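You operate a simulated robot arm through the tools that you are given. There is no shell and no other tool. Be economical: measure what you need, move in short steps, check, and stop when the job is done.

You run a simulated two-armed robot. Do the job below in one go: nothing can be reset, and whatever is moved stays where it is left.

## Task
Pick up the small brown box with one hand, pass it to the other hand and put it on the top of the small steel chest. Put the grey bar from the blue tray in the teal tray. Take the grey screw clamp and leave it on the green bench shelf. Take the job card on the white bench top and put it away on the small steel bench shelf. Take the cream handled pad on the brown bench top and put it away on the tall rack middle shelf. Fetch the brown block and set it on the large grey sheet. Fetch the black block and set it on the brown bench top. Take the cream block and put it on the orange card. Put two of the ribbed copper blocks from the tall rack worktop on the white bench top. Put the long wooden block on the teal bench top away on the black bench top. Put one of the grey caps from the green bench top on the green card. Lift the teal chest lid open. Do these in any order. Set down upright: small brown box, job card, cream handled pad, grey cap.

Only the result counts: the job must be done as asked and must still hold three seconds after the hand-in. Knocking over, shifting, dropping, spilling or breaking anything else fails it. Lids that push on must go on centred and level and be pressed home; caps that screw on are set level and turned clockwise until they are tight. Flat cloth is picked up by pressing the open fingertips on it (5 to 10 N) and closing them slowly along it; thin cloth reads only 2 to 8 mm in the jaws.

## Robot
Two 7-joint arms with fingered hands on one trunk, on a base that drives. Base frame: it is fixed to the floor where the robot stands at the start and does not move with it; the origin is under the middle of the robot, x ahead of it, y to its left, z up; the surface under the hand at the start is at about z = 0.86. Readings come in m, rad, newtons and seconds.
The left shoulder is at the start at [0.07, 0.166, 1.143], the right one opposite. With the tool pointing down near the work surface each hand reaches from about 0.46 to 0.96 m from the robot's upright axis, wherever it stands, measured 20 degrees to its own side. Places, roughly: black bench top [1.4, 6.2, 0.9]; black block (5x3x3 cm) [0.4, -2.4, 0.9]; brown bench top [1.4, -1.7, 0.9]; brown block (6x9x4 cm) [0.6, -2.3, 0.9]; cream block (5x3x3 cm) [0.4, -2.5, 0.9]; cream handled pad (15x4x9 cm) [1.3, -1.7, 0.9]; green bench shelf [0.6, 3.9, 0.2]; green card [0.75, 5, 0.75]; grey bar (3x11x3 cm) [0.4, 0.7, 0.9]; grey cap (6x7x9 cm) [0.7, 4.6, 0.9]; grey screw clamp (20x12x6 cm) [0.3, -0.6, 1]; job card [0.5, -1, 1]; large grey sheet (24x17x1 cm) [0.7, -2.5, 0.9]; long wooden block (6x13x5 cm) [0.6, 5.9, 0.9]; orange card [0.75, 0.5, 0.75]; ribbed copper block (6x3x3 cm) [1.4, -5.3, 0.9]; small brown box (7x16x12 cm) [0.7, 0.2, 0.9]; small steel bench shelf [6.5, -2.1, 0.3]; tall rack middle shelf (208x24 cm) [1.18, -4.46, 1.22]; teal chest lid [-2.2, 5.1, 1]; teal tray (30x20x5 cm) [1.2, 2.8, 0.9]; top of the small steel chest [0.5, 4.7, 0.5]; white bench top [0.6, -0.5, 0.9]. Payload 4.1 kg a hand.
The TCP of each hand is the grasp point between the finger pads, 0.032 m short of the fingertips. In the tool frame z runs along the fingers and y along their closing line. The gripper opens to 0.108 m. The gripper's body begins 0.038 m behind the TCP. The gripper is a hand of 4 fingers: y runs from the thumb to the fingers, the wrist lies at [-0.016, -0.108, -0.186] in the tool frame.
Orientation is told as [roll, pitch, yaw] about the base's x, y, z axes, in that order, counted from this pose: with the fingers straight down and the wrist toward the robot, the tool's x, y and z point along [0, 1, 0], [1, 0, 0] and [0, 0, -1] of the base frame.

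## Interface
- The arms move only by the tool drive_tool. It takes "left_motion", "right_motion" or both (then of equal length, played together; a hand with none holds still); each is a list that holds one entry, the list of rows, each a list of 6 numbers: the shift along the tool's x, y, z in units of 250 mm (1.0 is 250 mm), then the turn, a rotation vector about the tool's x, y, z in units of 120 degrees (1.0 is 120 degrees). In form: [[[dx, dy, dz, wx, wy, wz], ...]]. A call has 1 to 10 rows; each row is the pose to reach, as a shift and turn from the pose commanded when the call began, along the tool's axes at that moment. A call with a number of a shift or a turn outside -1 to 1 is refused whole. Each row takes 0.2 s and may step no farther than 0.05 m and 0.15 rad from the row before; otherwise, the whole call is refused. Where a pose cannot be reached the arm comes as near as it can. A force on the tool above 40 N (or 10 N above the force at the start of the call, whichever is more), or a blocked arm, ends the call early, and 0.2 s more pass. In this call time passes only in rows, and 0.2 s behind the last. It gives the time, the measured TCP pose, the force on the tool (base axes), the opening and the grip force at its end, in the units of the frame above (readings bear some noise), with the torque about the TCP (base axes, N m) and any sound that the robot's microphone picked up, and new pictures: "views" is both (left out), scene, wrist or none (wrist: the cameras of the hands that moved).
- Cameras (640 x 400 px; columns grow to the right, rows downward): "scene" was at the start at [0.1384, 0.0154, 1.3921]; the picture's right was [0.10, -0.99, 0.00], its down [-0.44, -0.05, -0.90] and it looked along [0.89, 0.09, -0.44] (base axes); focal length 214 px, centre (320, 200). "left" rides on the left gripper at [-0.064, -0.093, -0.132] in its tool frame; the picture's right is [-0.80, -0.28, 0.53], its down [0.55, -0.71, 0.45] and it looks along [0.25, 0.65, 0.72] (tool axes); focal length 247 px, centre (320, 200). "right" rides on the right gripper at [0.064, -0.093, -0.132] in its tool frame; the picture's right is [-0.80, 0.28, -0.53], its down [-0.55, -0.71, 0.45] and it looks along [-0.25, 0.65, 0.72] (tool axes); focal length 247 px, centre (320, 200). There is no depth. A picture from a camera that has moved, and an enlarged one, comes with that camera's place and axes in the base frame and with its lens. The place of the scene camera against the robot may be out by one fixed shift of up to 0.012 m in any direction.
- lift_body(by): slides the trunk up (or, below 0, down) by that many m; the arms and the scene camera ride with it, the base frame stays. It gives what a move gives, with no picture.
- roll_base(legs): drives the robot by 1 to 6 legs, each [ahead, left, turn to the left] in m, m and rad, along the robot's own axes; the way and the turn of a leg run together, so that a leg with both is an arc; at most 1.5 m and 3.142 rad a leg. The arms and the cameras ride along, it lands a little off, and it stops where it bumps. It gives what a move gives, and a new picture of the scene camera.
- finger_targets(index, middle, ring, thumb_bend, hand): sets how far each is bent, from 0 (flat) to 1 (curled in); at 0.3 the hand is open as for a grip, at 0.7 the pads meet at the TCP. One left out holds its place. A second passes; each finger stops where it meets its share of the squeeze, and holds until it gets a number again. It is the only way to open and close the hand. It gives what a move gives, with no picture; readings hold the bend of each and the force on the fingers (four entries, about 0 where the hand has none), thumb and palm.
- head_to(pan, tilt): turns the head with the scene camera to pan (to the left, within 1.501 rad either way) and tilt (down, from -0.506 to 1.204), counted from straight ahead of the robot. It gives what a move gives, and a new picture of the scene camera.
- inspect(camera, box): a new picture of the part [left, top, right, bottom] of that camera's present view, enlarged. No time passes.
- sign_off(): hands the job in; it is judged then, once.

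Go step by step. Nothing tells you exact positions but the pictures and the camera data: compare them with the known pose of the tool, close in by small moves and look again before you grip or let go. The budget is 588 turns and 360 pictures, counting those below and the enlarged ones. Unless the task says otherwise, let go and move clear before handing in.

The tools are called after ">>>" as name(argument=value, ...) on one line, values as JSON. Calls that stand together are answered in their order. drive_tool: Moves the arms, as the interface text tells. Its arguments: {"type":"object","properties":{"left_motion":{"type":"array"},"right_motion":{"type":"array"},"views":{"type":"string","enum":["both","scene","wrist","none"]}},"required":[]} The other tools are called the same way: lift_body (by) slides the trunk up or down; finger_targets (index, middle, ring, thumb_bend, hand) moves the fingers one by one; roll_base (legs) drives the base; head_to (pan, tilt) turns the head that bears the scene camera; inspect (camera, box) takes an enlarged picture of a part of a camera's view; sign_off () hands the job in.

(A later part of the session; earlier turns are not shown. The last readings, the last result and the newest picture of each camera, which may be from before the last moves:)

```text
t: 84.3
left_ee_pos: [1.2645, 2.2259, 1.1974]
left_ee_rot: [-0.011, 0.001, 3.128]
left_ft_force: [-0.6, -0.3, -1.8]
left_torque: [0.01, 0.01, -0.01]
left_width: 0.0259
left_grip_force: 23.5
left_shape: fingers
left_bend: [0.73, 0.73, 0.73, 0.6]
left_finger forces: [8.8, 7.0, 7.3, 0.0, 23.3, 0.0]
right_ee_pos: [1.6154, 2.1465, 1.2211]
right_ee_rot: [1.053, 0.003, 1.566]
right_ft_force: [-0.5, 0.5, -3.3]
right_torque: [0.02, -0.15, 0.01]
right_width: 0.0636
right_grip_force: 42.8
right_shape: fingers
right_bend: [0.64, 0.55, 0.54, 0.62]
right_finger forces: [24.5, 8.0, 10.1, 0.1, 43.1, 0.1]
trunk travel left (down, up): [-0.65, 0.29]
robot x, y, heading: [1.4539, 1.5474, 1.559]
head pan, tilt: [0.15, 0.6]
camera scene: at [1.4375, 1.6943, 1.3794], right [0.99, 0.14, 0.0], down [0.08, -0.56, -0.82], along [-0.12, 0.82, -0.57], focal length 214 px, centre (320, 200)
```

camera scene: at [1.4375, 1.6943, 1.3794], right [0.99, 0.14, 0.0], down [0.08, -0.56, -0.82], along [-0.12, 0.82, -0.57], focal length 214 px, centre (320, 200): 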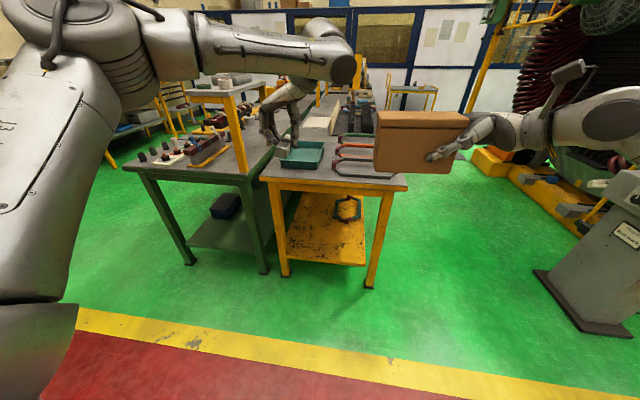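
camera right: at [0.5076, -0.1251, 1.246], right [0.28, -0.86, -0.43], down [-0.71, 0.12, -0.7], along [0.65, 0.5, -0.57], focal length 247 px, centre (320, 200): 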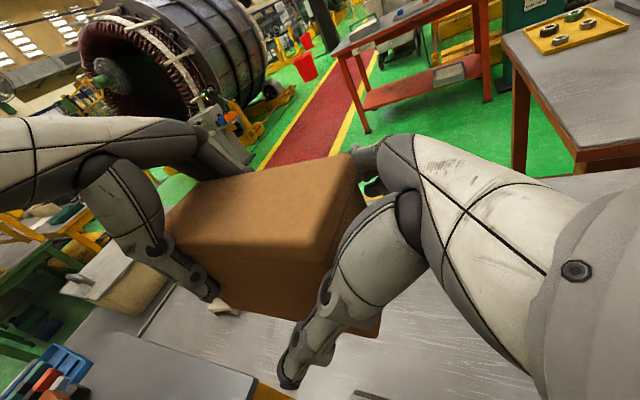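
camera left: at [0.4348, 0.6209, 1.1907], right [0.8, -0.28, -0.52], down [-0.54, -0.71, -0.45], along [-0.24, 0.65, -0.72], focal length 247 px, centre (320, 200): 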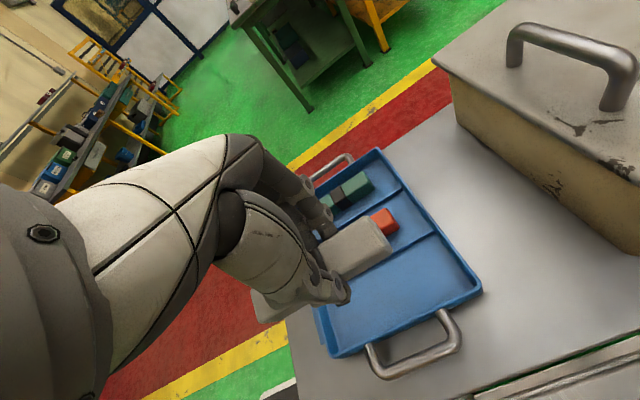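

Tray at about [1.17, 2.83], empty. I drive forward 0.45 m.

>>> roll_base(legs=[[0.48, -0.03, 0.01]])

>>> inspect(camera="left", box=[0, 0, 640, 400])

```text
t: 87.2
left_ee_pos: [1.2907, 2.7062, 1.1968]
left_ee_rot: [-0.01, 0.003, 3.136]
left_ft_force: [-0.1, 0.3, -1.7]
left_torque: [0.02, 0.02, -0.02]
left_width: 0.026
left_grip_force: 23.1
left_shape: fingers
left_bend: [0.73, 0.73, 0.73, 0.6]
left_finger forces: [8.9, 6.9, 7.3, 0.0, 23.3, 0.1]
right_ee_pos: [1.6434, 2.6309, 1.222]
right_ee_rot: [1.054, 0.002, 1.574]
right_ft_force: [0.3, -0.2, -3.2]
right_torque: [0.04, -0.18, 0.03]
right_width: 0.0636
right_grip_force: 42.7
right_shape: fingers
right_bend: [0.64, 0.55, 0.54, 0.62]
right_finger forces: [24.5, 8.0, 10.0, 0.0, 43.1, 0.1]
trunk travel left (down, up): [-0.65, 0.29]
robot x, y, heading: [1.4839, 2.0333, 1.572]
head pan, tilt: [0.15, 0.6]
camera scene: at [1.4682, 2.1773, 1.3794], right [0.99, 0.15, 0.0], down [0.08, -0.56, -0.82], along [-0.12, 0.82, -0.57], focal length 214 px, centre (320, 200)
```

scene: 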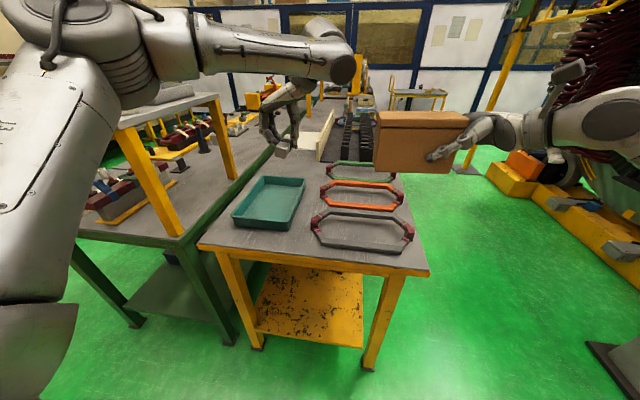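

```text
1.00 times, centred on (320, 200) of left (not enlarged: the box is as wide or as high as the picture)
camera zoom: at [1.3842, 2.7701, 1.329], right [0.29, 0.8, -0.52], down [0.7, -0.55, -0.45], along [-0.65, -0.24, -0.72], focal length 247 px, centre (320, 200)
```

zoom: 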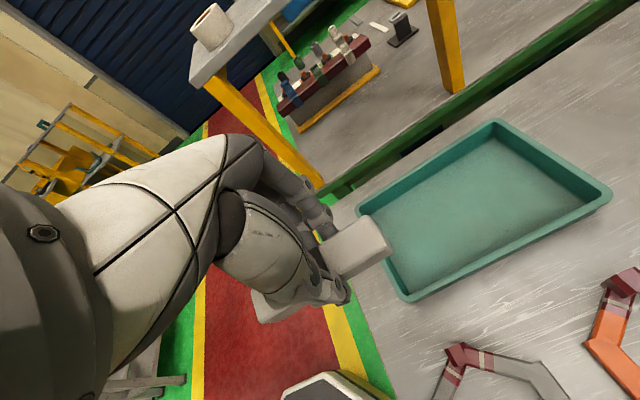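

I move the bar over the tray centre.

>>> drive_tool(left_motion=[[[-0.15, 0.1, 0, 0, 0, 0], [-0.3, 0.2, 0, 0, 0, 0], [-0.45, 0.3, 0, 0, 0, 0], [-0.616, 0.424, 0.0, 0, 0, 0], [-0.616, 0.424, 0.19, 0, 0, 0], [-0.616, 0.424, 0.38, 0, 0, 0], [-0.616, 0.424, 0.57, 0, 0, 0], [-0.616, 0.424, 0.76, 0, 0, 0], [-0.616, 0.424, 0.92, 0, 0, 0]]], views="both")

```text
refused: row 4 steps farther than a row can; nothing moved
```

>>> drive_tool(left_motion=[[[-0.15, 0.1, 0, 0, 0, 0], [-0.3, 0.2, 0, 0, 0, 0], [-0.45, 0.3, 0, 0, 0, 0], [-0.58, 0.4, 0.0, 0, 0, 0], [-0.616, 0.424, 0.17, 0, 0, 0], [-0.616, 0.424, 0.36, 0, 0, 0], [-0.616, 0.424, 0.55, 0, 0, 0], [-0.616, 0.424, 0.74, 0, 0, 0], [-0.616, 0.424, 0.92, 0, 0, 0]]], views="both")

```text
t: 89.2
left_ee_pos: [1.1833, 2.8641, 0.9681]
left_ee_rot: [-0.01, 0.0, 3.138]
left_ft_force: [-0.3, 0.2, -2.7]
left_torque: [-0.01, 0.01, -0.03]
left_width: 0.0256
left_grip_force: 22.3
left_shape: fingers
left_bend: [0.73, 0.73, 0.73, 0.6]
left_finger forces: [8.5, 6.9, 6.8, 0.0, 22.7, 0.1]
left hand out of reach, approached as far as the arm can: row 4, 5, 6
right_ee_pos: [1.6424, 2.6319, 1.2226]
right_ee_rot: [1.05, 0.002, 1.574]
right_ft_force: [-0.9, 0.1, -3.2]
right_torque: [0.03, -0.11, 0.03]
right_width: 0.0638
right_grip_force: 42.3
right_shape: fingers
right_bend: [0.64, 0.55, 0.54, 0.62]
right_finger forces: [24.5, 8.0, 10.0, 0.1, 43.0, 0.0]
trunk travel left (down, up): [-0.65, 0.29]
robot x, y, heading: [1.4859, 2.0335, 1.571]
head pan, tilt: [0.15, 0.6]
camera scene: at [1.4679, 2.179, 1.3793], right [0.99, 0.15, 0.0], down [0.09, -0.56, -0.82], along [-0.12, 0.81, -0.57], focal length 214 px, centre (320, 200)
camera left: at [1.2768, 2.9275, 1.0998], right [0.29, 0.8, -0.52], down [0.7, -0.55, -0.45], along [-0.65, -0.24, -0.72], focal length 247 px, centre (320, 200)
```

scene: 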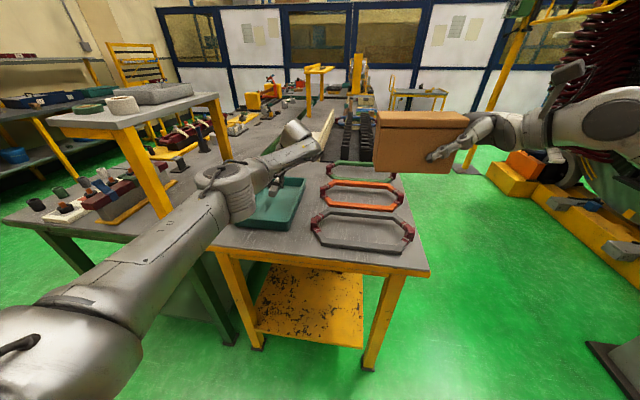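
left: 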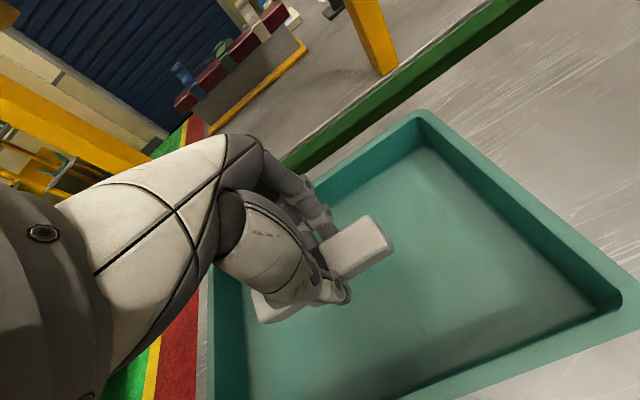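

The bar is inside the tray outline; I lower until it touches.

>>> drive_tool(left_motion=[[[0, 0, 0.08, 0, 0, 0], [0, 0, 0.15, 0, 0, 0], [0, 0, 0.19, 0, 0, 0], [0, 0, 0.22, 0, 0, 0]]], views="wrist")

```text
t: 90.2
left_ee_pos: [1.185, 2.8633, 0.9144]
left_ee_rot: [-0.01, -0.001, 3.136]
left_ft_force: [1.1, -0.4, -2.1]
left_torque: [0.0, 0.04, 0.05]
left_width: 0.0256
left_grip_force: 22.8
left_shape: fingers
left_bend: [0.73, 0.73, 0.73, 0.6]
left_finger forces: [8.7, 7.0, 6.8, 0.1, 22.5, 0.0]
right_ee_pos: [1.6422, 2.6319, 1.2204]
right_ee_rot: [1.052, 0.002, 1.574]
right_ft_force: [-0.2, -0.1, -3.7]
right_torque: [0.0, -0.12, 0.01]
right_width: 0.0635
right_grip_force: 42.9
right_shape: fingers
right_bend: [0.64, 0.55, 0.54, 0.62]
right_finger forces: [24.4, 8.0, 10.0, 0.0, 42.9, 0.0]
trunk travel left (down, up): [-0.65, 0.29]
robot x, y, heading: [1.485, 2.0344, 1.572]
head pan, tilt: [0.15, 0.6]
camera left: at [1.2784, 2.9273, 1.0457], right [0.29, 0.8, -0.52], down [0.7, -0.55, -0.45], along [-0.65, -0.24, -0.72], focal length 247 px, centre (320, 200)
```

left: 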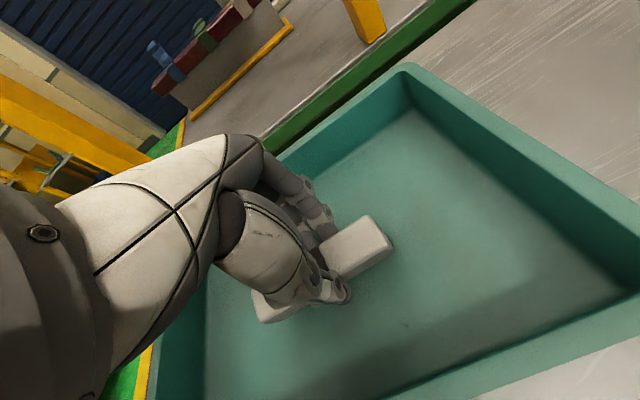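

>>> drive_tool(left_motion=[[[0, 0, 0.015, 0, 0, 0], [0, 0, 0.03, 0, 0, 0], [0, 0, 0.045, 0, 0, 0]]], views="none")

```text
t: 91.0
left_ee_pos: [1.1854, 2.8647, 0.9057]
left_ee_rot: [-0.014, -0.002, 3.136]
left_ft_force: [-1.8, 0.4, 6.4]
left_torque: [0.04, -0.17, -0.01]
left_width: 0.0255
left_grip_force: 22.6
left_shape: fingers
left_bend: [0.73, 0.73, 0.73, 0.6]
left_finger forces: [9.9, 7.3, 6.3, 0.1, 21.9, 0.0]
right_ee_pos: [1.6436, 2.6288, 1.2224]
right_ee_rot: [1.051, -0.002, 1.574]
right_ft_force: [0.0, -0.5, -3.2]
right_torque: [0.03, -0.15, -0.04]
right_width: 0.0637
right_grip_force: 42.5
right_shape: fingers
right_bend: [0.64, 0.55, 0.54, 0.62]
right_finger forces: [24.4, 8.1, 10.0, 0.0, 42.8, 0.0]
trunk travel left (down, up): [-0.65, 0.29]
robot x, y, heading: [1.4889, 2.0308, 1.569]
head pan, tilt: [0.15, 0.6]
```

The bar rests on the tray floor; I open and lift away.

>>> finger_targets(hand="left", index=0.4, middle=0.4, ring=0.4, thumb_bend=0.4)

>>> drive_tool(left_motion=[[[0, 0, -0.1, 0, 0, 0], [0, 0, -0.25, 0, 0, 0], [0, 0, -0.4, 0, 0, 0], [0.1, -0.06, -0.57, 0, 0, 0], [0.2, -0.12, -0.74, 0, 0, 0], [0.3, -0.18, -0.9, 0, 0, 0], [0.45, -0.3, -1, 0, 0, 0], [0.6, -0.42, -1, 0, 0, 0]]], views="scene")

```text
t: 92.0
left_ee_pos: [1.185, 2.8641, 0.9023]
left_ee_rot: [-0.011, 0.0, 3.136]
left_ft_force: [0.1, 0.5, -0.7]
left_torque: [0.0, 0.01, 0.03]
left_width: 0.0818
left_grip_force: 0.1
left_shape: fingers
left_bend: [0.4, 0.4, 0.4, 0.4]
left_finger forces: [0.1, 0.0, 0.0, 0.0, 0.0, 0.0]
right_ee_pos: [1.6429, 2.6305, 1.2205]
right_ee_rot: [1.052, 0.002, 1.575]
right_ft_force: [-0.1, 0.1, -3.4]
right_torque: [-0.01, -0.15, 0.0]
right_width: 0.0637
right_grip_force: 42.6
right_shape: fingers
right_bend: [0.64, 0.55, 0.54, 0.62]
right_finger forces: [24.3, 8.0, 10.0, 0.1, 42.9, 0.0]
trunk travel left (down, up): [-0.65, 0.29]
robot x, y, heading: [1.4834, 2.0329, 1.571]
head pan, tilt: [0.15, 0.6]
```

```text
refused: row 4 steps farther than a row can; nothing moved
```

>>> drive_tool(left_motion=[[[0, 0, -0.1, 0, 0, 0], [0, 0, -0.25, 0, 0, 0], [0, 0, -0.4, 0, 0, 0], [0.08, -0.05, -0.55, 0, 0, 0], [0.16, -0.1, -0.7, 0, 0, 0], [0.25, -0.15, -0.85, 0, 0, 0], [0.38, -0.25, -0.95, 0, 0, 0], [0.5, -0.35, -1, 0, 0, 0]]], views="scene")

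```text
t: 93.8
left_ee_pos: [1.1897, 2.8598, 1.0118]
left_ee_rot: [-0.012, -0.001, 3.136]
left_ft_force: [0.2, 0.5, 0.0]
left_torque: [0.02, 0.03, -0.05]
left_width: 0.0824
left_grip_force: 0.0
left_shape: fingers
left_bend: [0.4, 0.4, 0.4, 0.4]
left_finger forces: [0.0, 0.0, 0.1, 0.1, 0.0, 0.0]
left hand out of reach, approached as far as the arm can: row 4, 5, 6, 7, 8
right_ee_pos: [1.6432, 2.6305, 1.2219]
right_ee_rot: [1.051, 0.002, 1.575]
right_ft_force: [0.6, 0.4, -2.7]
right_torque: [0.02, -0.14, 0.0]
right_width: 0.0636
right_grip_force: 43.1
right_shape: fingers
right_bend: [0.64, 0.55, 0.54, 0.62]
right_finger forces: [24.5, 8.1, 10.0, 0.0, 43.0, 0.1]
trunk travel left (down, up): [-0.65, 0.29]
robot x, y, heading: [1.4839, 2.0327, 1.57]
head pan, tilt: [0.15, 0.6]
camera scene: at [1.4682, 2.1772, 1.3794], right [0.99, 0.15, 0.0], down [0.08, -0.56, -0.82], along [-0.12, 0.82, -0.57], focal length 214 px, centre (320, 200)
```

scene: 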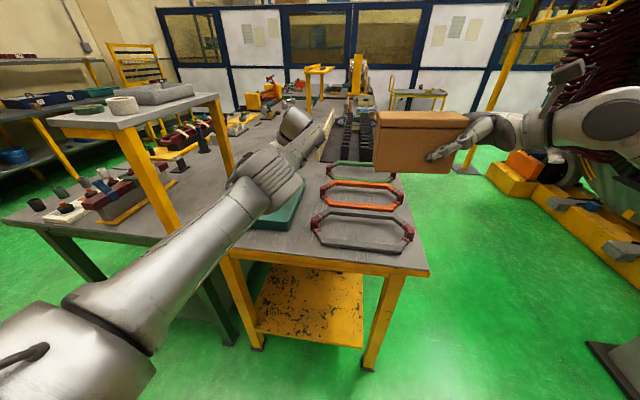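

The arm is stretched; I draw it back toward the robot first, then up.

>>> drive_tool(left_motion=[[[0.1, -0.08, 0, 0, 0, 0], [0.22, -0.16, 0, 0, 0, 0], [0.34, -0.24, -0.05, 0, 0, 0], [0.46, -0.32, -0.12, 0, 0, 0], [0.56, -0.4, -0.24, 0, 0, 0], [0.64, -0.44, -0.38, 0, 0, 0], [0.68, -0.46, -0.54, 0, 0, 0], [0.7, -0.46, -0.7, 0, 0, 0]]], views="scene")

```text
t: 95.6
left_ee_pos: [1.1894, 2.8595, 1.0124]
left_ee_rot: [-0.011, 0.0, 3.135]
left_ft_force: [-0.9, 0.1, 0.3]
left_torque: [0.01, 0.01, -0.02]
left_width: 0.0823
left_grip_force: 0.1
left_shape: fingers
left_bend: [0.4, 0.4, 0.4, 0.4]
left_finger forces: [0.1, 0.0, 0.0, 0.0, 0.1, 0.0]
left hand out of reach, approached as far as the arm can: row 1, 2, 3, 4, 5, 6, 7, 8
right_ee_pos: [1.642, 2.63, 1.2207]
right_ee_rot: [1.052, 0.001, 1.574]
right_ft_force: [0.5, -0.4, -3.1]
right_torque: [0.0, -0.13, 0.0]
right_width: 0.0637
right_grip_force: 42.9
right_shape: fingers
right_bend: [0.64, 0.55, 0.54, 0.62]
right_finger forces: [24.5, 8.0, 10.1, 0.0, 42.9, 0.1]
trunk travel left (down, up): [-0.65, 0.29]
robot x, y, heading: [1.4841, 2.0302, 1.573]
head pan, tilt: [0.15, 0.6]
camera scene: at [1.4683, 2.1772, 1.3794], right [0.99, 0.15, 0.0], down [0.08, -0.56, -0.82], along [-0.12, 0.82, -0.57], focal length 214 px, centre (320, 200)
```

scene: 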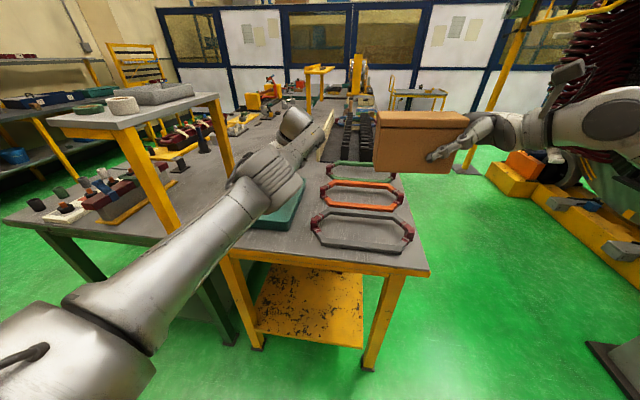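

>>> drive_tool(left_motion=[[[0, 0, 0, 0, 0, 0.06], [0, 0, 0, 0, 0, 0.12], [0, 0, 0, 0, 0, 0.18], [0, 0, 0, 0, 0, 0.24], [0, 0, 0, 0, 0, 0.3], [0, 0, 0, 0, 0, 0.36], [0, 0, 0, 0, 0, 0.42], [0, 0, 0, 0, 0, 0.48]]], views="none")

```text
t: 97.4
left_ee_pos: [1.1811, 2.8676, 1.0174]
left_ee_rot: [-0.004, -0.01, 2.13]
left_ft_force: [0.3, 0.0, 0.2]
left_torque: [0.02, -0.01, -0.02]
left_width: 0.0821
left_grip_force: 0.1
left_shape: fingers
left_bend: [0.4, 0.4, 0.4, 0.4]
left_finger forces: [0.0, 0.0, 0.0, 0.1, 0.1, 0.0]
left hand out of reach, approached as far as the arm can: row 1
right_ee_pos: [1.6429, 2.63, 1.2218]
right_ee_rot: [1.05, 0.0, 1.573]
right_ft_force: [0.4, 0.1, -2.6]
right_torque: [0.0, -0.13, 0.0]
right_width: 0.0635
right_grip_force: 42.5
right_shape: fingers
right_bend: [0.64, 0.55, 0.54, 0.62]
right_finger forces: [24.4, 8.0, 9.9, 0.0, 42.9, 0.0]
trunk travel left (down, up): [-0.65, 0.29]
robot x, y, heading: [1.4852, 2.03, 1.572]
head pan, tilt: [0.15, 0.6]
```

Freed. Now up and back.

>>> drive_tool(left_motion=[[[0.03, -0.08, -0.1, 0, 0, 0], [0.06, -0.18, -0.2, 0, 0, 0.02], [0.1, -0.28, -0.3, 0, 0, 0.05], [0.13, -0.38, -0.4, 0, 0, 0.08], [0.16, -0.48, -0.5, 0, 0, 0.11], [0.2, -0.58, -0.6, 0, 0, 0.15], [0.23, -0.68, -0.7, 0, 0, 0.19], [0.256, -0.78, -0.8, 0, 0, 0.23]]], views="scene")

```text
t: 99.2
left_ee_pos: [1.2279, 2.6657, 1.2152]
left_ee_rot: [0.0, -0.013, 1.647]
left_ft_force: [-0.9, -0.6, 0.0]
left_torque: [0.05, 0.03, 0.01]
left_width: 0.0824
left_grip_force: 0.1
left_shape: fingers
left_bend: [0.4, 0.4, 0.4, 0.4]
left_finger forces: [0.1, 0.0, 0.0, 0.1, 0.0, 0.0]
right_ee_pos: [1.6449, 2.6278, 1.2224]
right_ee_rot: [1.053, 0.001, 1.575]
right_ft_force: [0.9, 0.1, -2.3]
right_torque: [0.0, -0.14, -0.02]
right_width: 0.0634
right_grip_force: 42.2
right_shape: fingers
right_bend: [0.64, 0.55, 0.54, 0.62]
right_finger forces: [24.3, 8.0, 9.8, 0.0, 42.9, 0.0]
trunk travel left (down, up): [-0.65, 0.29]
robot x, y, heading: [1.4852, 2.0328, 1.572]
head pan, tilt: [0.15, 0.6]
camera scene: at [1.4696, 2.1754, 1.3795], right [0.99, 0.15, 0.0], down [0.08, -0.56, -0.83], along [-0.12, 0.82, -0.56], focal length 214 px, centre (320, 200)
```

scene: 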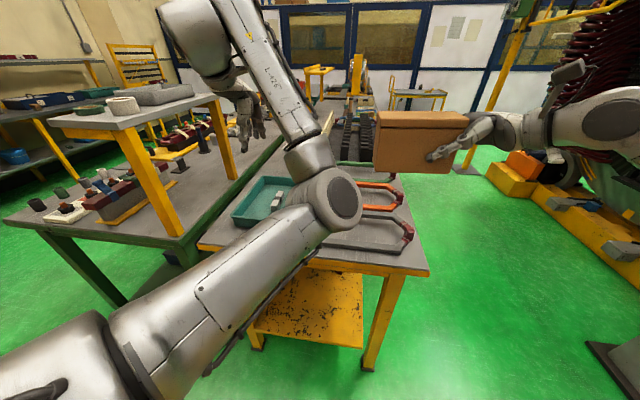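

The bar lies in the tray. The left elbow has swung inward; I back the robot away before straightening the arm posture.

>>> roll_base(legs=[[-0.5, 0, 0]])

>>> drive_tool(left_motion=[[[0.05, 0, 0, 0, 0, 0.02], [0.15, 0, 0, 0, 0, 0.04], [0.25, 0, 0, 0, 0, 0.04], [0.35, 0, 0, 0, 0, 0.04], [0.45, 0, 0, 0, 0, 0.04], [0.55, 0, 0, 0, 0, 0.04], [0.65, 0, 0, 0, 0, 0.04]]], views="scene")

```text
t: 102.2
left_ee_pos: [1.2275, 2.1648, 1.2144]
left_ee_rot: [-0.001, -0.011, 1.65]
left_ft_force: [-0.4, 0.7, 0.2]
left_torque: [0.0, 0.0, -0.03]
left_width: 0.0824
left_grip_force: 0.0
left_shape: fingers
left_bend: [0.4, 0.4, 0.4, 0.4]
left_finger forces: [0.1, 0.0, 0.0, 0.1, 0.0, 0.0]
right_ee_pos: [1.6432, 2.1272, 1.2213]
right_ee_rot: [1.053, 0.0, 1.573]
right_ft_force: [-0.2, 0.2, -3.1]
right_torque: [0.0, -0.13, 0.02]
right_width: 0.0636
right_grip_force: 42.8
right_shape: fingers
right_bend: [0.64, 0.55, 0.54, 0.62]
right_finger forces: [24.4, 7.9, 10.0, 0.0, 42.9, 0.0]
trunk travel left (down, up): [-0.65, 0.29]
robot x, y, heading: [1.4858, 1.5271, 1.571]
head pan, tilt: [0.15, 0.6]
camera scene: at [1.4687, 1.6747, 1.3794], right [0.99, 0.15, 0.0], down [0.08, -0.56, -0.82], along [-0.12, 0.82, -0.57], focal length 214 px, centre (320, 200)
```

scene: 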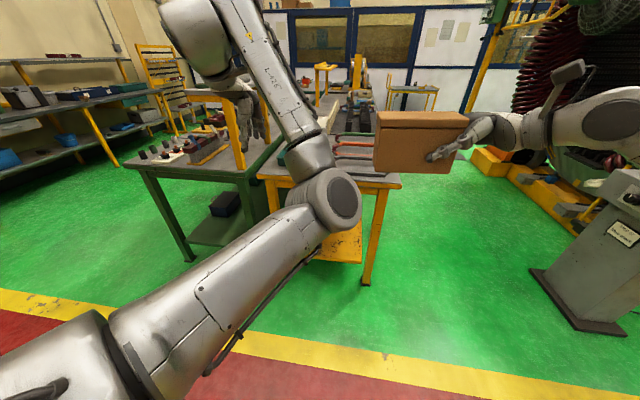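

```text
t: 103.8
left_ee_pos: [1.0641, 2.1516, 1.2133]
left_ee_rot: [-0.001, -0.011, 1.566]
left_ft_force: [-0.2, 0.1, -0.7]
left_torque: [0.0, 0.01, -0.01]
left_width: 0.0825
left_grip_force: 0.1
left_shape: fingers
left_bend: [0.4, 0.4, 0.4, 0.4]
left_finger forces: [0.0, 0.1, 0.1, 0.1, 0.0, 0.0]
right_ee_pos: [1.6416, 2.1275, 1.2221]
right_ee_rot: [1.051, 0.003, 1.575]
right_ft_force: [-0.5, 0.0, -2.3]
right_torque: [0.04, -0.16, -0.01]
right_width: 0.0639
right_grip_force: 42.5
right_shape: fingers
right_bend: [0.64, 0.55, 0.54, 0.62]
right_finger forces: [24.4, 8.0, 9.9, 0.0, 42.7, 0.1]
trunk travel left (down, up): [-0.65, 0.29]
robot x, y, heading: [1.4868, 1.5303, 1.572]
head pan, tilt: [0.15, 0.6]
camera scene: at [1.4673, 1.6747, 1.3794], right [0.99, 0.15, 0.0], down [0.09, -0.56, -0.82], along [-0.12, 0.82, -0.57], focal length 214 px, centre (320, 200)
```

scene: 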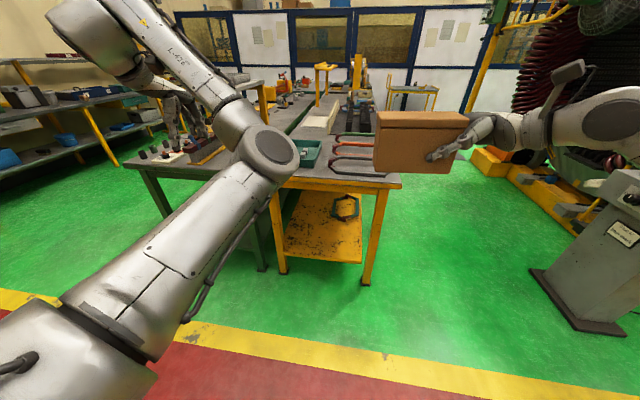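

I try turning the hand the other way to pull the elbow outward.

>>> drive_tool(left_motion=[[[0, 0, 0, 0, 0, 0.065], [0, 0, 0, 0, 0, 0.13], [0, 0, 0, 0, 0, 0.195], [0, 0, 0, 0, 0, 0.26], [0, 0, 0, 0, 0, 0.325], [0, 0, 0, 0, 0, 0.39], [0, 0, 0, 0, 0, 0.455], [0, 0, 0, 0, 0, 0.52], [0, 0, 0, 0, 0, 0.585], [0, 0, 0, 0, 0, 0.65]]], views="none")

>>> drive_tool(left_motion=[[[0, -0.08, 0, 0, 0, -0.065], [0, -0.16, 0, 0, 0, -0.13], [0, -0.24, 0, 0, 0, -0.195], [0, -0.32, 0, 0, 0, -0.26], [0, -0.4, 0, 0, 0, -0.325], [0, -0.48, 0, 0, 0, -0.39], [0, -0.56, 0, 0, 0, -0.455], [0, -0.64, 0, 0, 0, -0.52], [0, -0.72, 0, 0, 0, -0.585], [0, -0.8, 0, 0, 0, -0.65]]], views="scene")

```text
t: 106.0
left_ee_pos: [1.066, 2.1524, 1.2145]
left_ee_rot: [0.011, -0.003, 0.201]
left_ft_force: [-0.1, 0.1, 0.1]
left_torque: [-0.02, 0.01, 0.01]
left_width: 0.0823
left_grip_force: 0.0
left_shape: fingers
left_bend: [0.4, 0.4, 0.4, 0.4]
left_finger forces: [0.0, 0.0, 0.0, 0.0, 0.0, 0.1]
right_ee_pos: [1.6426, 2.1278, 1.2221]
right_ee_rot: [1.05, 0.003, 1.574]
right_ft_force: [-0.2, 0.4, -2.8]
right_torque: [0.0, -0.14, 0.01]
right_width: 0.0633
right_grip_force: 42.1
right_shape: fingers
right_bend: [0.64, 0.55, 0.54, 0.62]
right_finger forces: [24.3, 7.9, 9.9, 0.1, 42.8, 0.0]
trunk travel left (down, up): [-0.65, 0.29]
robot x, y, heading: [1.485, 1.5316, 1.569]
head pan, tilt: [0.15, 0.6]
```

```text
t: 108.2
left_ee_pos: [0.8696, 2.1118, 1.2121]
left_ee_rot: [-0.003, -0.011, 1.569]
left_ft_force: [0.5, -0.2, 0.9]
left_torque: [-0.01, 0.01, -0.02]
left_width: 0.0824
left_grip_force: 0.0
left_shape: fingers
left_bend: [0.4, 0.4, 0.4, 0.4]
left_finger forces: [0.1, 0.1, 0.0, 0.0, 0.1, 0.0]
right_ee_pos: [1.6429, 2.1277, 1.222]
right_ee_rot: [1.049, 0.002, 1.574]
right_ft_force: [0.0, -0.2, -2.8]
right_torque: [0.01, -0.14, 0.01]
right_width: 0.0636
right_grip_force: 42.1
right_shape: fingers
right_bend: [0.64, 0.55, 0.54, 0.62]
right_finger forces: [24.2, 8.0, 9.9, 0.1, 42.7, 0.1]
trunk travel left (down, up): [-0.65, 0.29]
robot x, y, heading: [1.4853, 1.5311, 1.569]
head pan, tilt: [0.15, 0.6]
camera scene: at [1.4678, 1.6748, 1.3794], right [0.99, 0.15, 0.0], down [0.09, -0.56, -0.82], along [-0.12, 0.82, -0.57], focal length 214 px, centre (320, 200)
```

scene: 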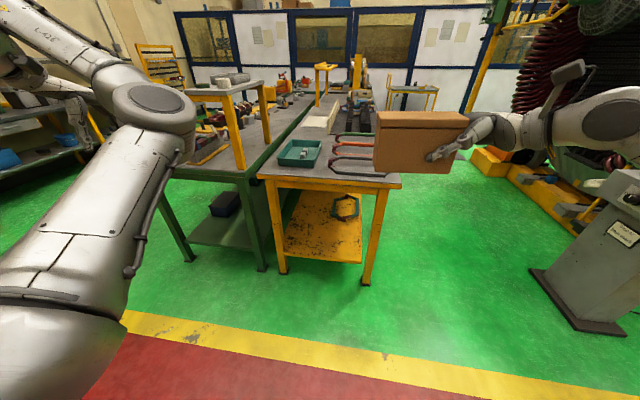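

>>> drive_tool(left_motion=[[[-0.1, -0.03, 0, 0, 0, 0.05], [-0.2, -0.06, 0, 0, 0, 0.1], [-0.3, -0.1, 0, 0, 0, 0.15], [-0.4, -0.13, 0, 0, 0, 0.2], [-0.5, -0.16, 0, 0, 0, 0.25], [-0.6, -0.19, 0, 0, 0, 0.3], [-0.7, -0.22, 0, 0, 0, 0.35], [-0.8, -0.25, 0, 0, 0, 0.4], [-0.9, -0.28, 0, 0, 0, 0.45], [-1, -0.3, 0, 0, 0, 0.5]]], views="scene")

```text
t: 110.4
left_ee_pos: [1.1205, 2.0342, 1.2145]
left_ee_rot: [0.011, -0.006, 0.517]
left_ft_force: [-0.2, -0.6, 0.4]
left_torque: [0.0, 0.01, 0.01]
left_width: 0.0821
left_grip_force: 0.0
left_shape: fingers
left_bend: [0.4, 0.4, 0.4, 0.4]
left_finger forces: [0.0, 0.0, 0.0, 0.1, 0.0, 0.1]
right_ee_pos: [1.6444, 2.1276, 1.2223]
right_ee_rot: [1.053, 0.0, 1.574]
right_ft_force: [-0.7, -0.7, -3.2]
right_torque: [0.03, -0.13, 0.0]
right_width: 0.0638
right_grip_force: 42.6
right_shape: fingers
right_bend: [0.64, 0.55, 0.54, 0.62]
right_finger forces: [24.3, 7.9, 9.9, 0.0, 42.6, 0.1]
trunk travel left (down, up): [-0.65, 0.29]
robot x, y, heading: [1.4867, 1.5322, 1.572]
head pan, tilt: [0.15, 0.6]
camera scene: at [1.4699, 1.6744, 1.3794], right [0.99, 0.15, 0.0], down [0.08, -0.56, -0.83], along [-0.12, 0.82, -0.57], focal length 214 px, centre (320, 200)
```

scene: 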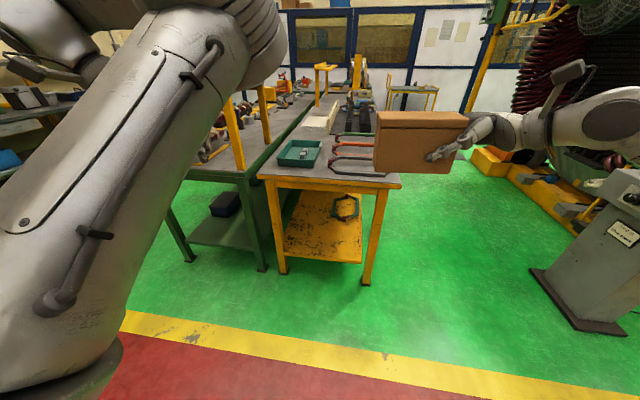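

I'll drive left along the walkway and up the open aisle on the −x side of the green bench, then face it.

>>> roll_base(legs=[[0, 1.1, 0], [0, 1.1, 0], [1.4, 0, 0], [1.4, 0, 0], [0, 0, -1.57]])

```text
t: 138.5
left_ee_pos: [-0.2767, 4.7514, 1.2128]
left_ee_rot: [0.007, -0.007, -1.025]
left_ft_force: [-0.1, 0.2, 0.5]
left_torque: [-0.02, -0.01, -0.02]
left_width: 0.0823
left_grip_force: 0.1
left_shape: fingers
left_bend: [0.4, 0.4, 0.4, 0.4]
left_finger forces: [0.0, 0.0, 0.0, 0.0, 0.1, 0.1]
right_ee_pos: [-0.1691, 4.2292, 1.2218]
right_ee_rot: [1.051, 0.002, 0.03]
right_ft_force: [-0.2, -0.6, -2.6]
right_torque: [-0.13, -0.03, -0.01]
right_width: 0.0632
right_grip_force: 41.0
right_shape: fingers
right_bend: [0.64, 0.55, 0.54, 0.62]
right_finger forces: [23.1, 7.9, 9.7, 0.1, 41.0, 0.0]
trunk travel left (down, up): [-0.65, 0.29]
robot x, y, heading: [-0.7681, 4.3708, 0.026]
head pan, tilt: [0.15, 0.6]
camera scene: at [-0.6361, 4.3941, 1.3794], right [0.18, -0.98, 0.0], down [-0.56, -0.1, -0.82], along [0.81, 0.15, -0.57], focal length 214 px, centre (320, 200)
```

scene: 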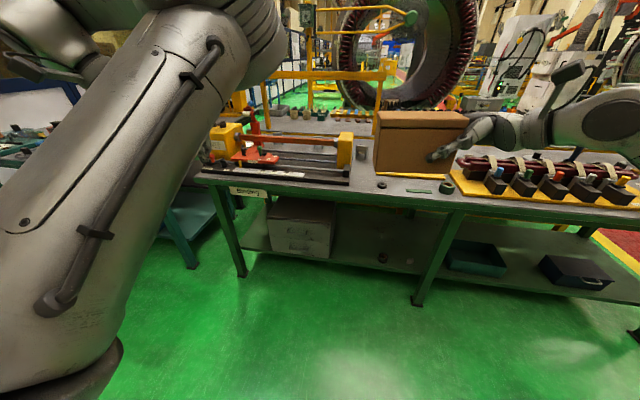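

The small steel chest sits on the lower shelf at the left end of this green bench. I shift left and lower the trunk to look at its top.

>>> roll_base(legs=[[0, 0.45, -0.026]])

>>> lift_body(by=-0.5)

>>> head_to(pan=0, tilt=0.25)

```text
t: 141.2
left_ee_pos: [-0.2749, 5.1852, 1.2128]
left_ee_rot: [0.009, -0.006, -1.049]
left_ft_force: [0.6, -0.4, -0.2]
left_torque: [-0.01, 0.02, 0.0]
left_width: 0.0825
left_grip_force: 0.0
left_shape: fingers
left_bend: [0.4, 0.4, 0.4, 0.4]
left_finger forces: [0.0, 0.1, 0.0, 0.0, 0.0, 0.1]
right_ee_pos: [-0.1804, 4.6602, 1.2217]
right_ee_rot: [1.05, 0.001, 0.007]
right_ft_force: [0.1, -1.4, -3.2]
right_torque: [-0.15, -0.04, 0.01]
right_width: 0.0632
right_grip_force: 41.2
right_shape: fingers
right_bend: [0.64, 0.55, 0.54, 0.62]
right_finger forces: [23.2, 7.9, 9.7, 0.1, 40.9, 0.0]
trunk travel left (down, up): [-0.65, 0.29]
robot x, y, heading: [-0.7793, 4.814, 0.004]
head pan, tilt: [0.15, 0.6]
camera scene: at [-0.6431, 4.8358, 1.3794], right [0.15, -0.99, 0.0], down [-0.56, -0.09, -0.82], along [0.81, 0.13, -0.57], focal length 214 px, centre (320, 200)
```

scene: 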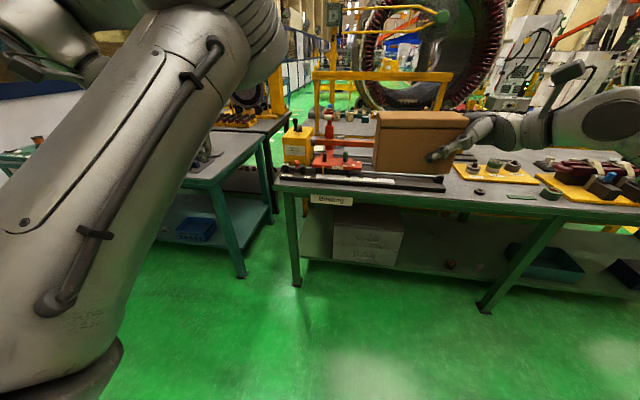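

```text
refused: -0.5 is not a number from -0.4 to 0.4
```

```text
t: 142.0
left_ee_pos: [-0.2753, 5.1841, 1.2124]
left_ee_rot: [0.009, -0.006, -1.049]
left_ft_force: [1.5, -0.1, -0.3]
left_torque: [-0.03, 0.0, 0.02]
left_width: 0.0823
left_grip_force: 0.2
left_shape: fingers
left_bend: [0.4, 0.4, 0.4, 0.4]
left_finger forces: [0.0, 0.1, 0.1, 0.0, 0.0, 0.0]
right_ee_pos: [-0.1811, 4.659, 1.2212]
right_ee_rot: [1.051, 0.004, 0.007]
right_ft_force: [0.8, -0.1, -2.1]
right_torque: [-0.16, -0.04, 0.01]
right_width: 0.063
right_grip_force: 41.1
right_shape: fingers
right_bend: [0.64, 0.55, 0.54, 0.62]
right_finger forces: [23.3, 7.8, 9.7, 0.0, 41.0, 0.0]
trunk travel left (down, up): [-0.65, 0.29]
robot x, y, heading: [-0.7753, 4.8168, 0.008]
head pan, tilt: [0.0, 0.25]
camera scene: at [-0.6371, 4.8227, 1.4115], right [0.01, -1.0, 0.0], down [-0.25, 0.0, -0.97], along [0.97, 0.01, -0.25], focal length 214 px, centre (320, 200)
```

scene: 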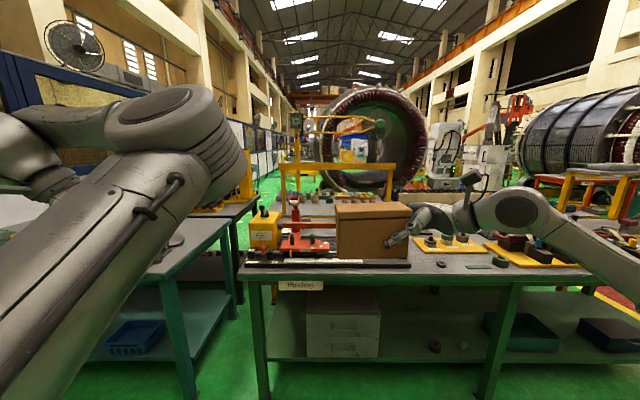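

Lower the trunk by 0.4 and look.

>>> lift_body(by=-0.4)

>>> head_to(pan=0, tilt=0.45)

```text
t: 145.8
left_ee_pos: [-0.2763, 5.1843, 0.8125]
left_ee_rot: [0.008, -0.004, -1.049]
left_ft_force: [-0.7, -0.3, -0.8]
left_torque: [0.05, 0.0, 0.05]
left_width: 0.0822
left_grip_force: 0.0
left_shape: fingers
left_bend: [0.4, 0.4, 0.4, 0.4]
left_finger forces: [0.1, 0.0, 0.0, 0.0, 0.0, 0.1]
right_ee_pos: [-0.1798, 4.6603, 0.8211]
right_ee_rot: [1.05, 0.004, 0.007]
right_ft_force: [0.1, 0.5, -2.7]
right_torque: [-0.13, 0.0, 0.01]
right_width: 0.0631
right_grip_force: 40.9
right_shape: fingers
right_bend: [0.64, 0.55, 0.54, 0.62]
right_finger forces: [23.2, 7.9, 9.7, 0.0, 41.0, 0.0]
trunk travel left (down, up): [-0.25, 0.69]
robot x, y, heading: [-0.7759, 4.8168, 0.004]
head pan, tilt: [0.0, 0.25]
```

```text
t: 146.6
left_ee_pos: [-0.2756, 5.1835, 0.8142]
left_ee_rot: [0.009, -0.006, -1.049]
left_ft_force: [0.1, 0.0, 0.4]
left_torque: [0.0, 0.02, 0.03]
left_width: 0.0822
left_grip_force: 0.0
left_shape: fingers
left_bend: [0.4, 0.4, 0.4, 0.4]
left_finger forces: [0.0, 0.0, 0.0, 0.0, 0.0, 0.0]
right_ee_pos: [-0.18, 4.6604, 0.8212]
right_ee_rot: [1.049, 0.003, 0.008]
right_ft_force: [-0.5, 0.4, -2.7]
right_torque: [-0.14, -0.02, -0.01]
right_width: 0.0632
right_grip_force: 40.8
right_shape: fingers
right_bend: [0.64, 0.55, 0.54, 0.62]
right_finger forces: [23.2, 7.9, 9.7, 0.0, 41.0, 0.0]
trunk travel left (down, up): [-0.25, 0.69]
robot x, y, heading: [-0.7759, 4.8133, 0.004]
head pan, tilt: [0.0, 0.45]
camera scene: at [-0.6388, 4.8228, 0.993], right [0.01, -1.0, 0.0], down [-0.44, 0.0, -0.9], along [0.9, 0.0, -0.44], focal length 214 px, centre (320, 200)
```

scene: 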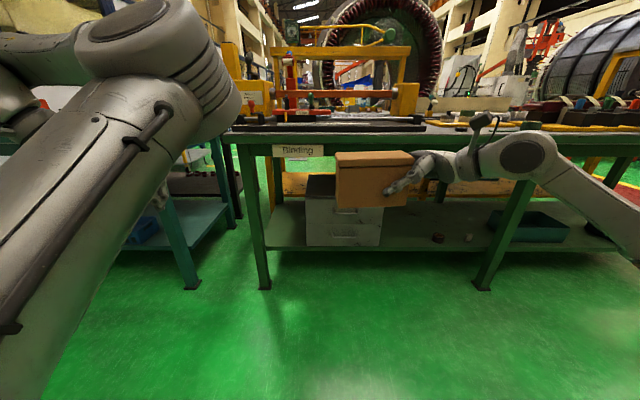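

The chest spans about y 4.46–4.90, front x 0.37, top z ≈ 0.51; the bench's apron bottom is near z 0.75. First I raise and pull back the left hand so it won't meet the bench.

>>> drive_tool(left_motion=[[[-0.05, -0.03, -0.12, 0, 0, 0], [-0.1, -0.06, -0.24, 0, 0, 0], [-0.15, -0.09, -0.36, 0, 0, 0], [-0.2, -0.12, -0.48, 0, 0, 0], [-0.25, -0.15, -0.6, 0, 0, 0], [-0.3, -0.18, -0.72, 0, 0, 0], [-0.35, -0.21, -0.84, 0, 0, 0], [-0.4, -0.24, -0.96, 0, 0, 0]]], views="scene")

```text
t: 148.3
left_ee_pos: [-0.3967, 5.1863, 1.0524]
left_ee_rot: [0.01, -0.006, -1.047]
left_ft_force: [-1.0, 0.1, 0.2]
left_torque: [0.0, -0.03, 0.01]
left_width: 0.0826
left_grip_force: 0.1
left_shape: fingers
left_bend: [0.4, 0.4, 0.4, 0.4]
left_finger forces: [0.0, 0.1, 0.0, 0.0, 0.0, 0.0]
right_ee_pos: [-0.1821, 4.6606, 0.8219]
right_ee_rot: [1.05, 0.0, 0.006]
right_ft_force: [0.1, -0.1, -2.5]
right_torque: [-0.12, -0.03, 0.01]
right_width: 0.0632
right_grip_force: 40.8
right_shape: fingers
right_bend: [0.64, 0.55, 0.54, 0.62]
right_finger forces: [23.3, 7.8, 9.7, 0.0, 41.1, 0.0]
trunk travel left (down, up): [-0.25, 0.69]
robot x, y, heading: [-0.7798, 4.8147, 0.007]
head pan, tilt: [0.0, 0.45]
camera scene: at [-0.6396, 4.8229, 0.9931], right [0.01, -1.0, 0.0], down [-0.43, 0.0, -0.9], along [0.9, 0.0, -0.43], focal length 214 px, centre (320, 200)
```

scene: 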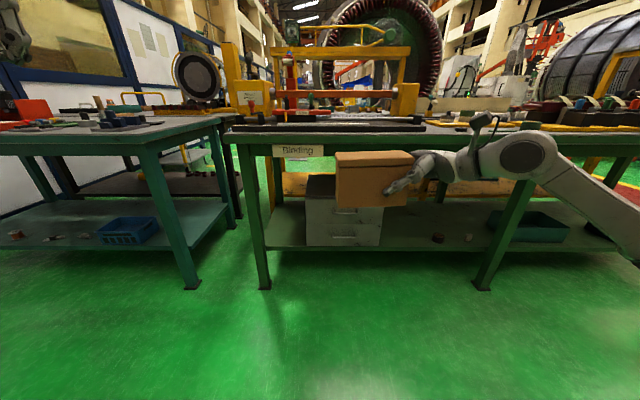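

The left arm swung out nicely. I zoom on the chest and the box.

>>> inspect(camera="scene", box=[240, 120, 480, 270])

```text
2.67 times, centred on (360, 195) of scene
camera zoom: at [-0.6396, 4.8229, 0.9931], right [0.01, -1.0, 0.0], down [-0.43, 0.0, -0.9], along [0.9, 0.0, -0.43], focal length 572 px, centre (213, 213)
```

zoom: 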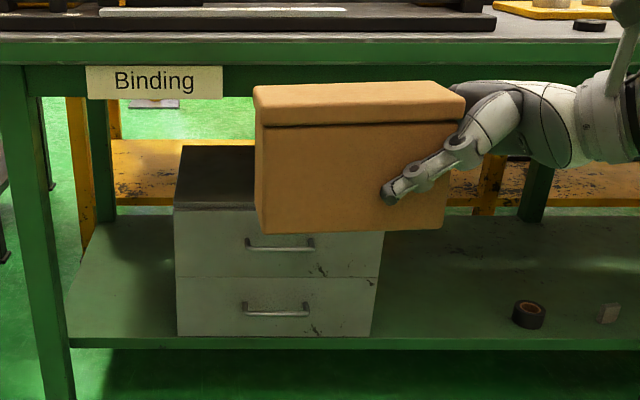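

Box is level enough and sits about 0.05 m above/left as expected. I lower the trunk 0.23 m so the box comes to entry height, then raise the left hand again.

>>> lift_body(by=-0.23)

>>> drive_tool(left_motion=[[[-0.08, -0.05, -0.1, 0, 0, 0], [-0.16, -0.1, -0.2, 0, 0, 0], [-0.24, -0.15, -0.3, 0, 0, 0], [-0.32, -0.2, -0.4, 0, 0, 0], [-0.32, -0.2, -0.56, 0, 0, 0], [-0.32, -0.2, -0.72, 0, 0, 0], [-0.32, -0.2, -0.88, 0, 0, 0]]], views="none")

```text
t: 150.8
left_ee_pos: [-0.3964, 5.1868, 0.8221]
left_ee_rot: [0.007, -0.005, -1.049]
left_ft_force: [-0.2, 0.5, 0.0]
left_torque: [0.04, -0.02, -0.04]
left_width: 0.0822
left_grip_force: 0.1
left_shape: fingers
left_bend: [0.4, 0.4, 0.4, 0.4]
left_finger forces: [0.0, 0.1, 0.0, 0.1, 0.1, 0.1]
right_ee_pos: [-0.1807, 4.6609, 0.5913]
right_ee_rot: [1.051, 0.001, 0.009]
right_ft_force: [-0.2, 0.3, -3.1]
right_torque: [-0.16, 0.01, -0.01]
right_width: 0.0631
right_grip_force: 40.9
right_shape: fingers
right_bend: [0.64, 0.55, 0.54, 0.62]
right_finger forces: [23.3, 7.6, 9.7, 0.0, 41.1, 0.0]
trunk travel left (down, up): [-0.02, 0.92]
robot x, y, heading: [-0.776, 4.8155, 0.004]
head pan, tilt: [0.0, 0.45]
```

```text
t: 152.4
left_ee_pos: [-0.3613, 5.2013, 0.8869]
left_ee_rot: [0.012, -0.006, -1.045]
left_ft_force: [-1.0, 0.4, 0.5]
left_torque: [0.01, -0.02, 0.01]
left_width: 0.0823
left_grip_force: 0.1
left_shape: fingers
left_bend: [0.4, 0.4, 0.4, 0.4]
left_finger forces: [0.0, 0.0, 0.1, 0.0, 0.0, 0.1]
left hand out of reach, approached as far as the arm can: row 1, 2, 3, 4, 5, 6, 7
right_ee_pos: [-0.1798, 4.6609, 0.5919]
right_ee_rot: [1.051, 0.001, 0.008]
right_ft_force: [0.2, 0.4, -3.6]
right_torque: [-0.14, -0.02, 0.0]
right_width: 0.0631
right_grip_force: 41.2
right_shape: fingers
right_bend: [0.64, 0.55, 0.54, 0.62]
right_finger forces: [23.2, 7.8, 9.7, 0.1, 40.9, 0.1]
trunk travel left (down, up): [-0.02, 0.92]
robot x, y, heading: [-0.7772, 4.8176, 0.009]
head pan, tilt: [0.0, 0.45]
```

The left arm can't go higher here, so instead I keep the robot further back and extend the right arm. I drive forward 0.38 m.

>>> roll_base(legs=[[0.38, 0, -0.006]])

```text
t: 154.8
left_ee_pos: [0.0217, 5.1996, 0.886]
left_ee_rot: [0.013, -0.007, -1.049]
left_ft_force: [0.3, 0.3, -0.3]
left_torque: [0.01, -0.01, 0.01]
left_width: 0.0825
left_grip_force: 0.0
left_shape: fingers
left_bend: [0.4, 0.4, 0.4, 0.4]
left_finger forces: [0.0, 0.1, 0.0, 0.1, 0.1, 0.0]
right_ee_pos: [0.2, 4.6582, 0.5916]
right_ee_rot: [1.05, 0.002, 0.002]
right_ft_force: [0.7, -0.1, -3.0]
right_torque: [-0.14, 0.01, 0.01]
right_width: 0.0631
right_grip_force: 40.8
right_shape: fingers
right_bend: [0.64, 0.55, 0.54, 0.62]
right_finger forces: [23.1, 7.9, 9.7, 0.1, 41.0, 0.0]
trunk travel left (down, up): [-0.02, 0.92]
robot x, y, heading: [-0.396, 4.8166, -0.002]
head pan, tilt: [0.0, 0.45]
camera scene: at [-0.2585, 4.8231, 0.763], right [0.0, -1.0, 0.0], down [-0.44, 0.0, -0.9], along [0.9, 0.0, -0.44], focal length 214 px, centre (320, 200)
```

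scene: 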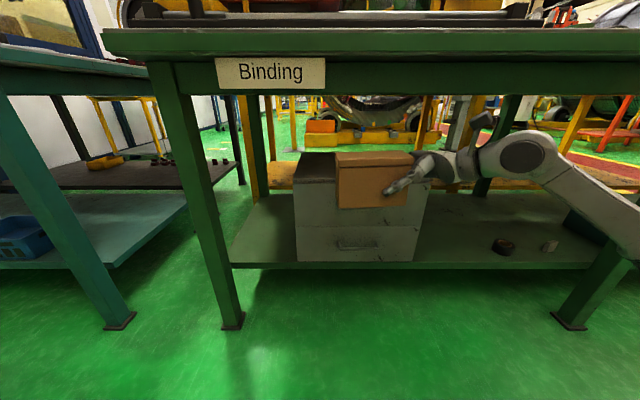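

Box bottom ≈0.536, chest top ≈0.519 — clear. I extend the right hand forward over the chest.

>>> drive_tool(right_motion=[[[0, 0.15, 0, 0, 0, 0], [0, 0.3, 0, 0, 0, 0], [0, 0.45, 0, 0, 0, 0], [0, 0.6, 0, 0, 0, 0]]], views="scene")

```text
t: 155.7
left_ee_pos: [0.0206, 5.1985, 0.8873]
left_ee_rot: [0.012, -0.008, -1.054]
left_ft_force: [-0.3, 0.0, 0.8]
left_torque: [-0.01, 0.02, -0.02]
left_width: 0.0823
left_grip_force: 0.1
left_shape: fingers
left_bend: [0.4, 0.4, 0.4, 0.4]
left_finger forces: [0.1, 0.0, 0.0, 0.0, 0.0, 0.1]
right_ee_pos: [0.315, 4.6591, 0.5929]
right_ee_rot: [1.057, 0.006, 0.011]
right_ft_force: [-29.9, -2.7, 0.2]
right_torque: [0.2, 1.5, -0.99]
right_width: 0.0654
right_grip_force: 52.9
right_shape: fingers
right_bend: [0.54, 0.58, 0.58, 0.62]
right_finger forces: [32.3, 4.9, 6.3, 0.0, 62.1, 0.0]
trunk travel left (down, up): [-0.02, 0.92]
robot x, y, heading: [-0.3979, 4.8166, -0.004]
head pan, tilt: [0.0, 0.45]
stopped in row 4 (right hand): the force on the tool passed its limit at 52 N (the readings are from after the stop); the commanded pose is now the measured one
camera scene: at [-0.2607, 4.8225, 0.7633], right [0.0, -1.0, 0.0], down [-0.43, 0.0, -0.9], along [0.9, 0.0, -0.43], focal length 214 px, centre (320, 200)
```

scene: 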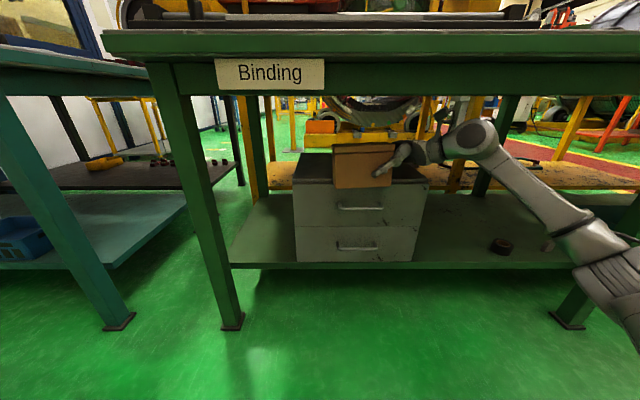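

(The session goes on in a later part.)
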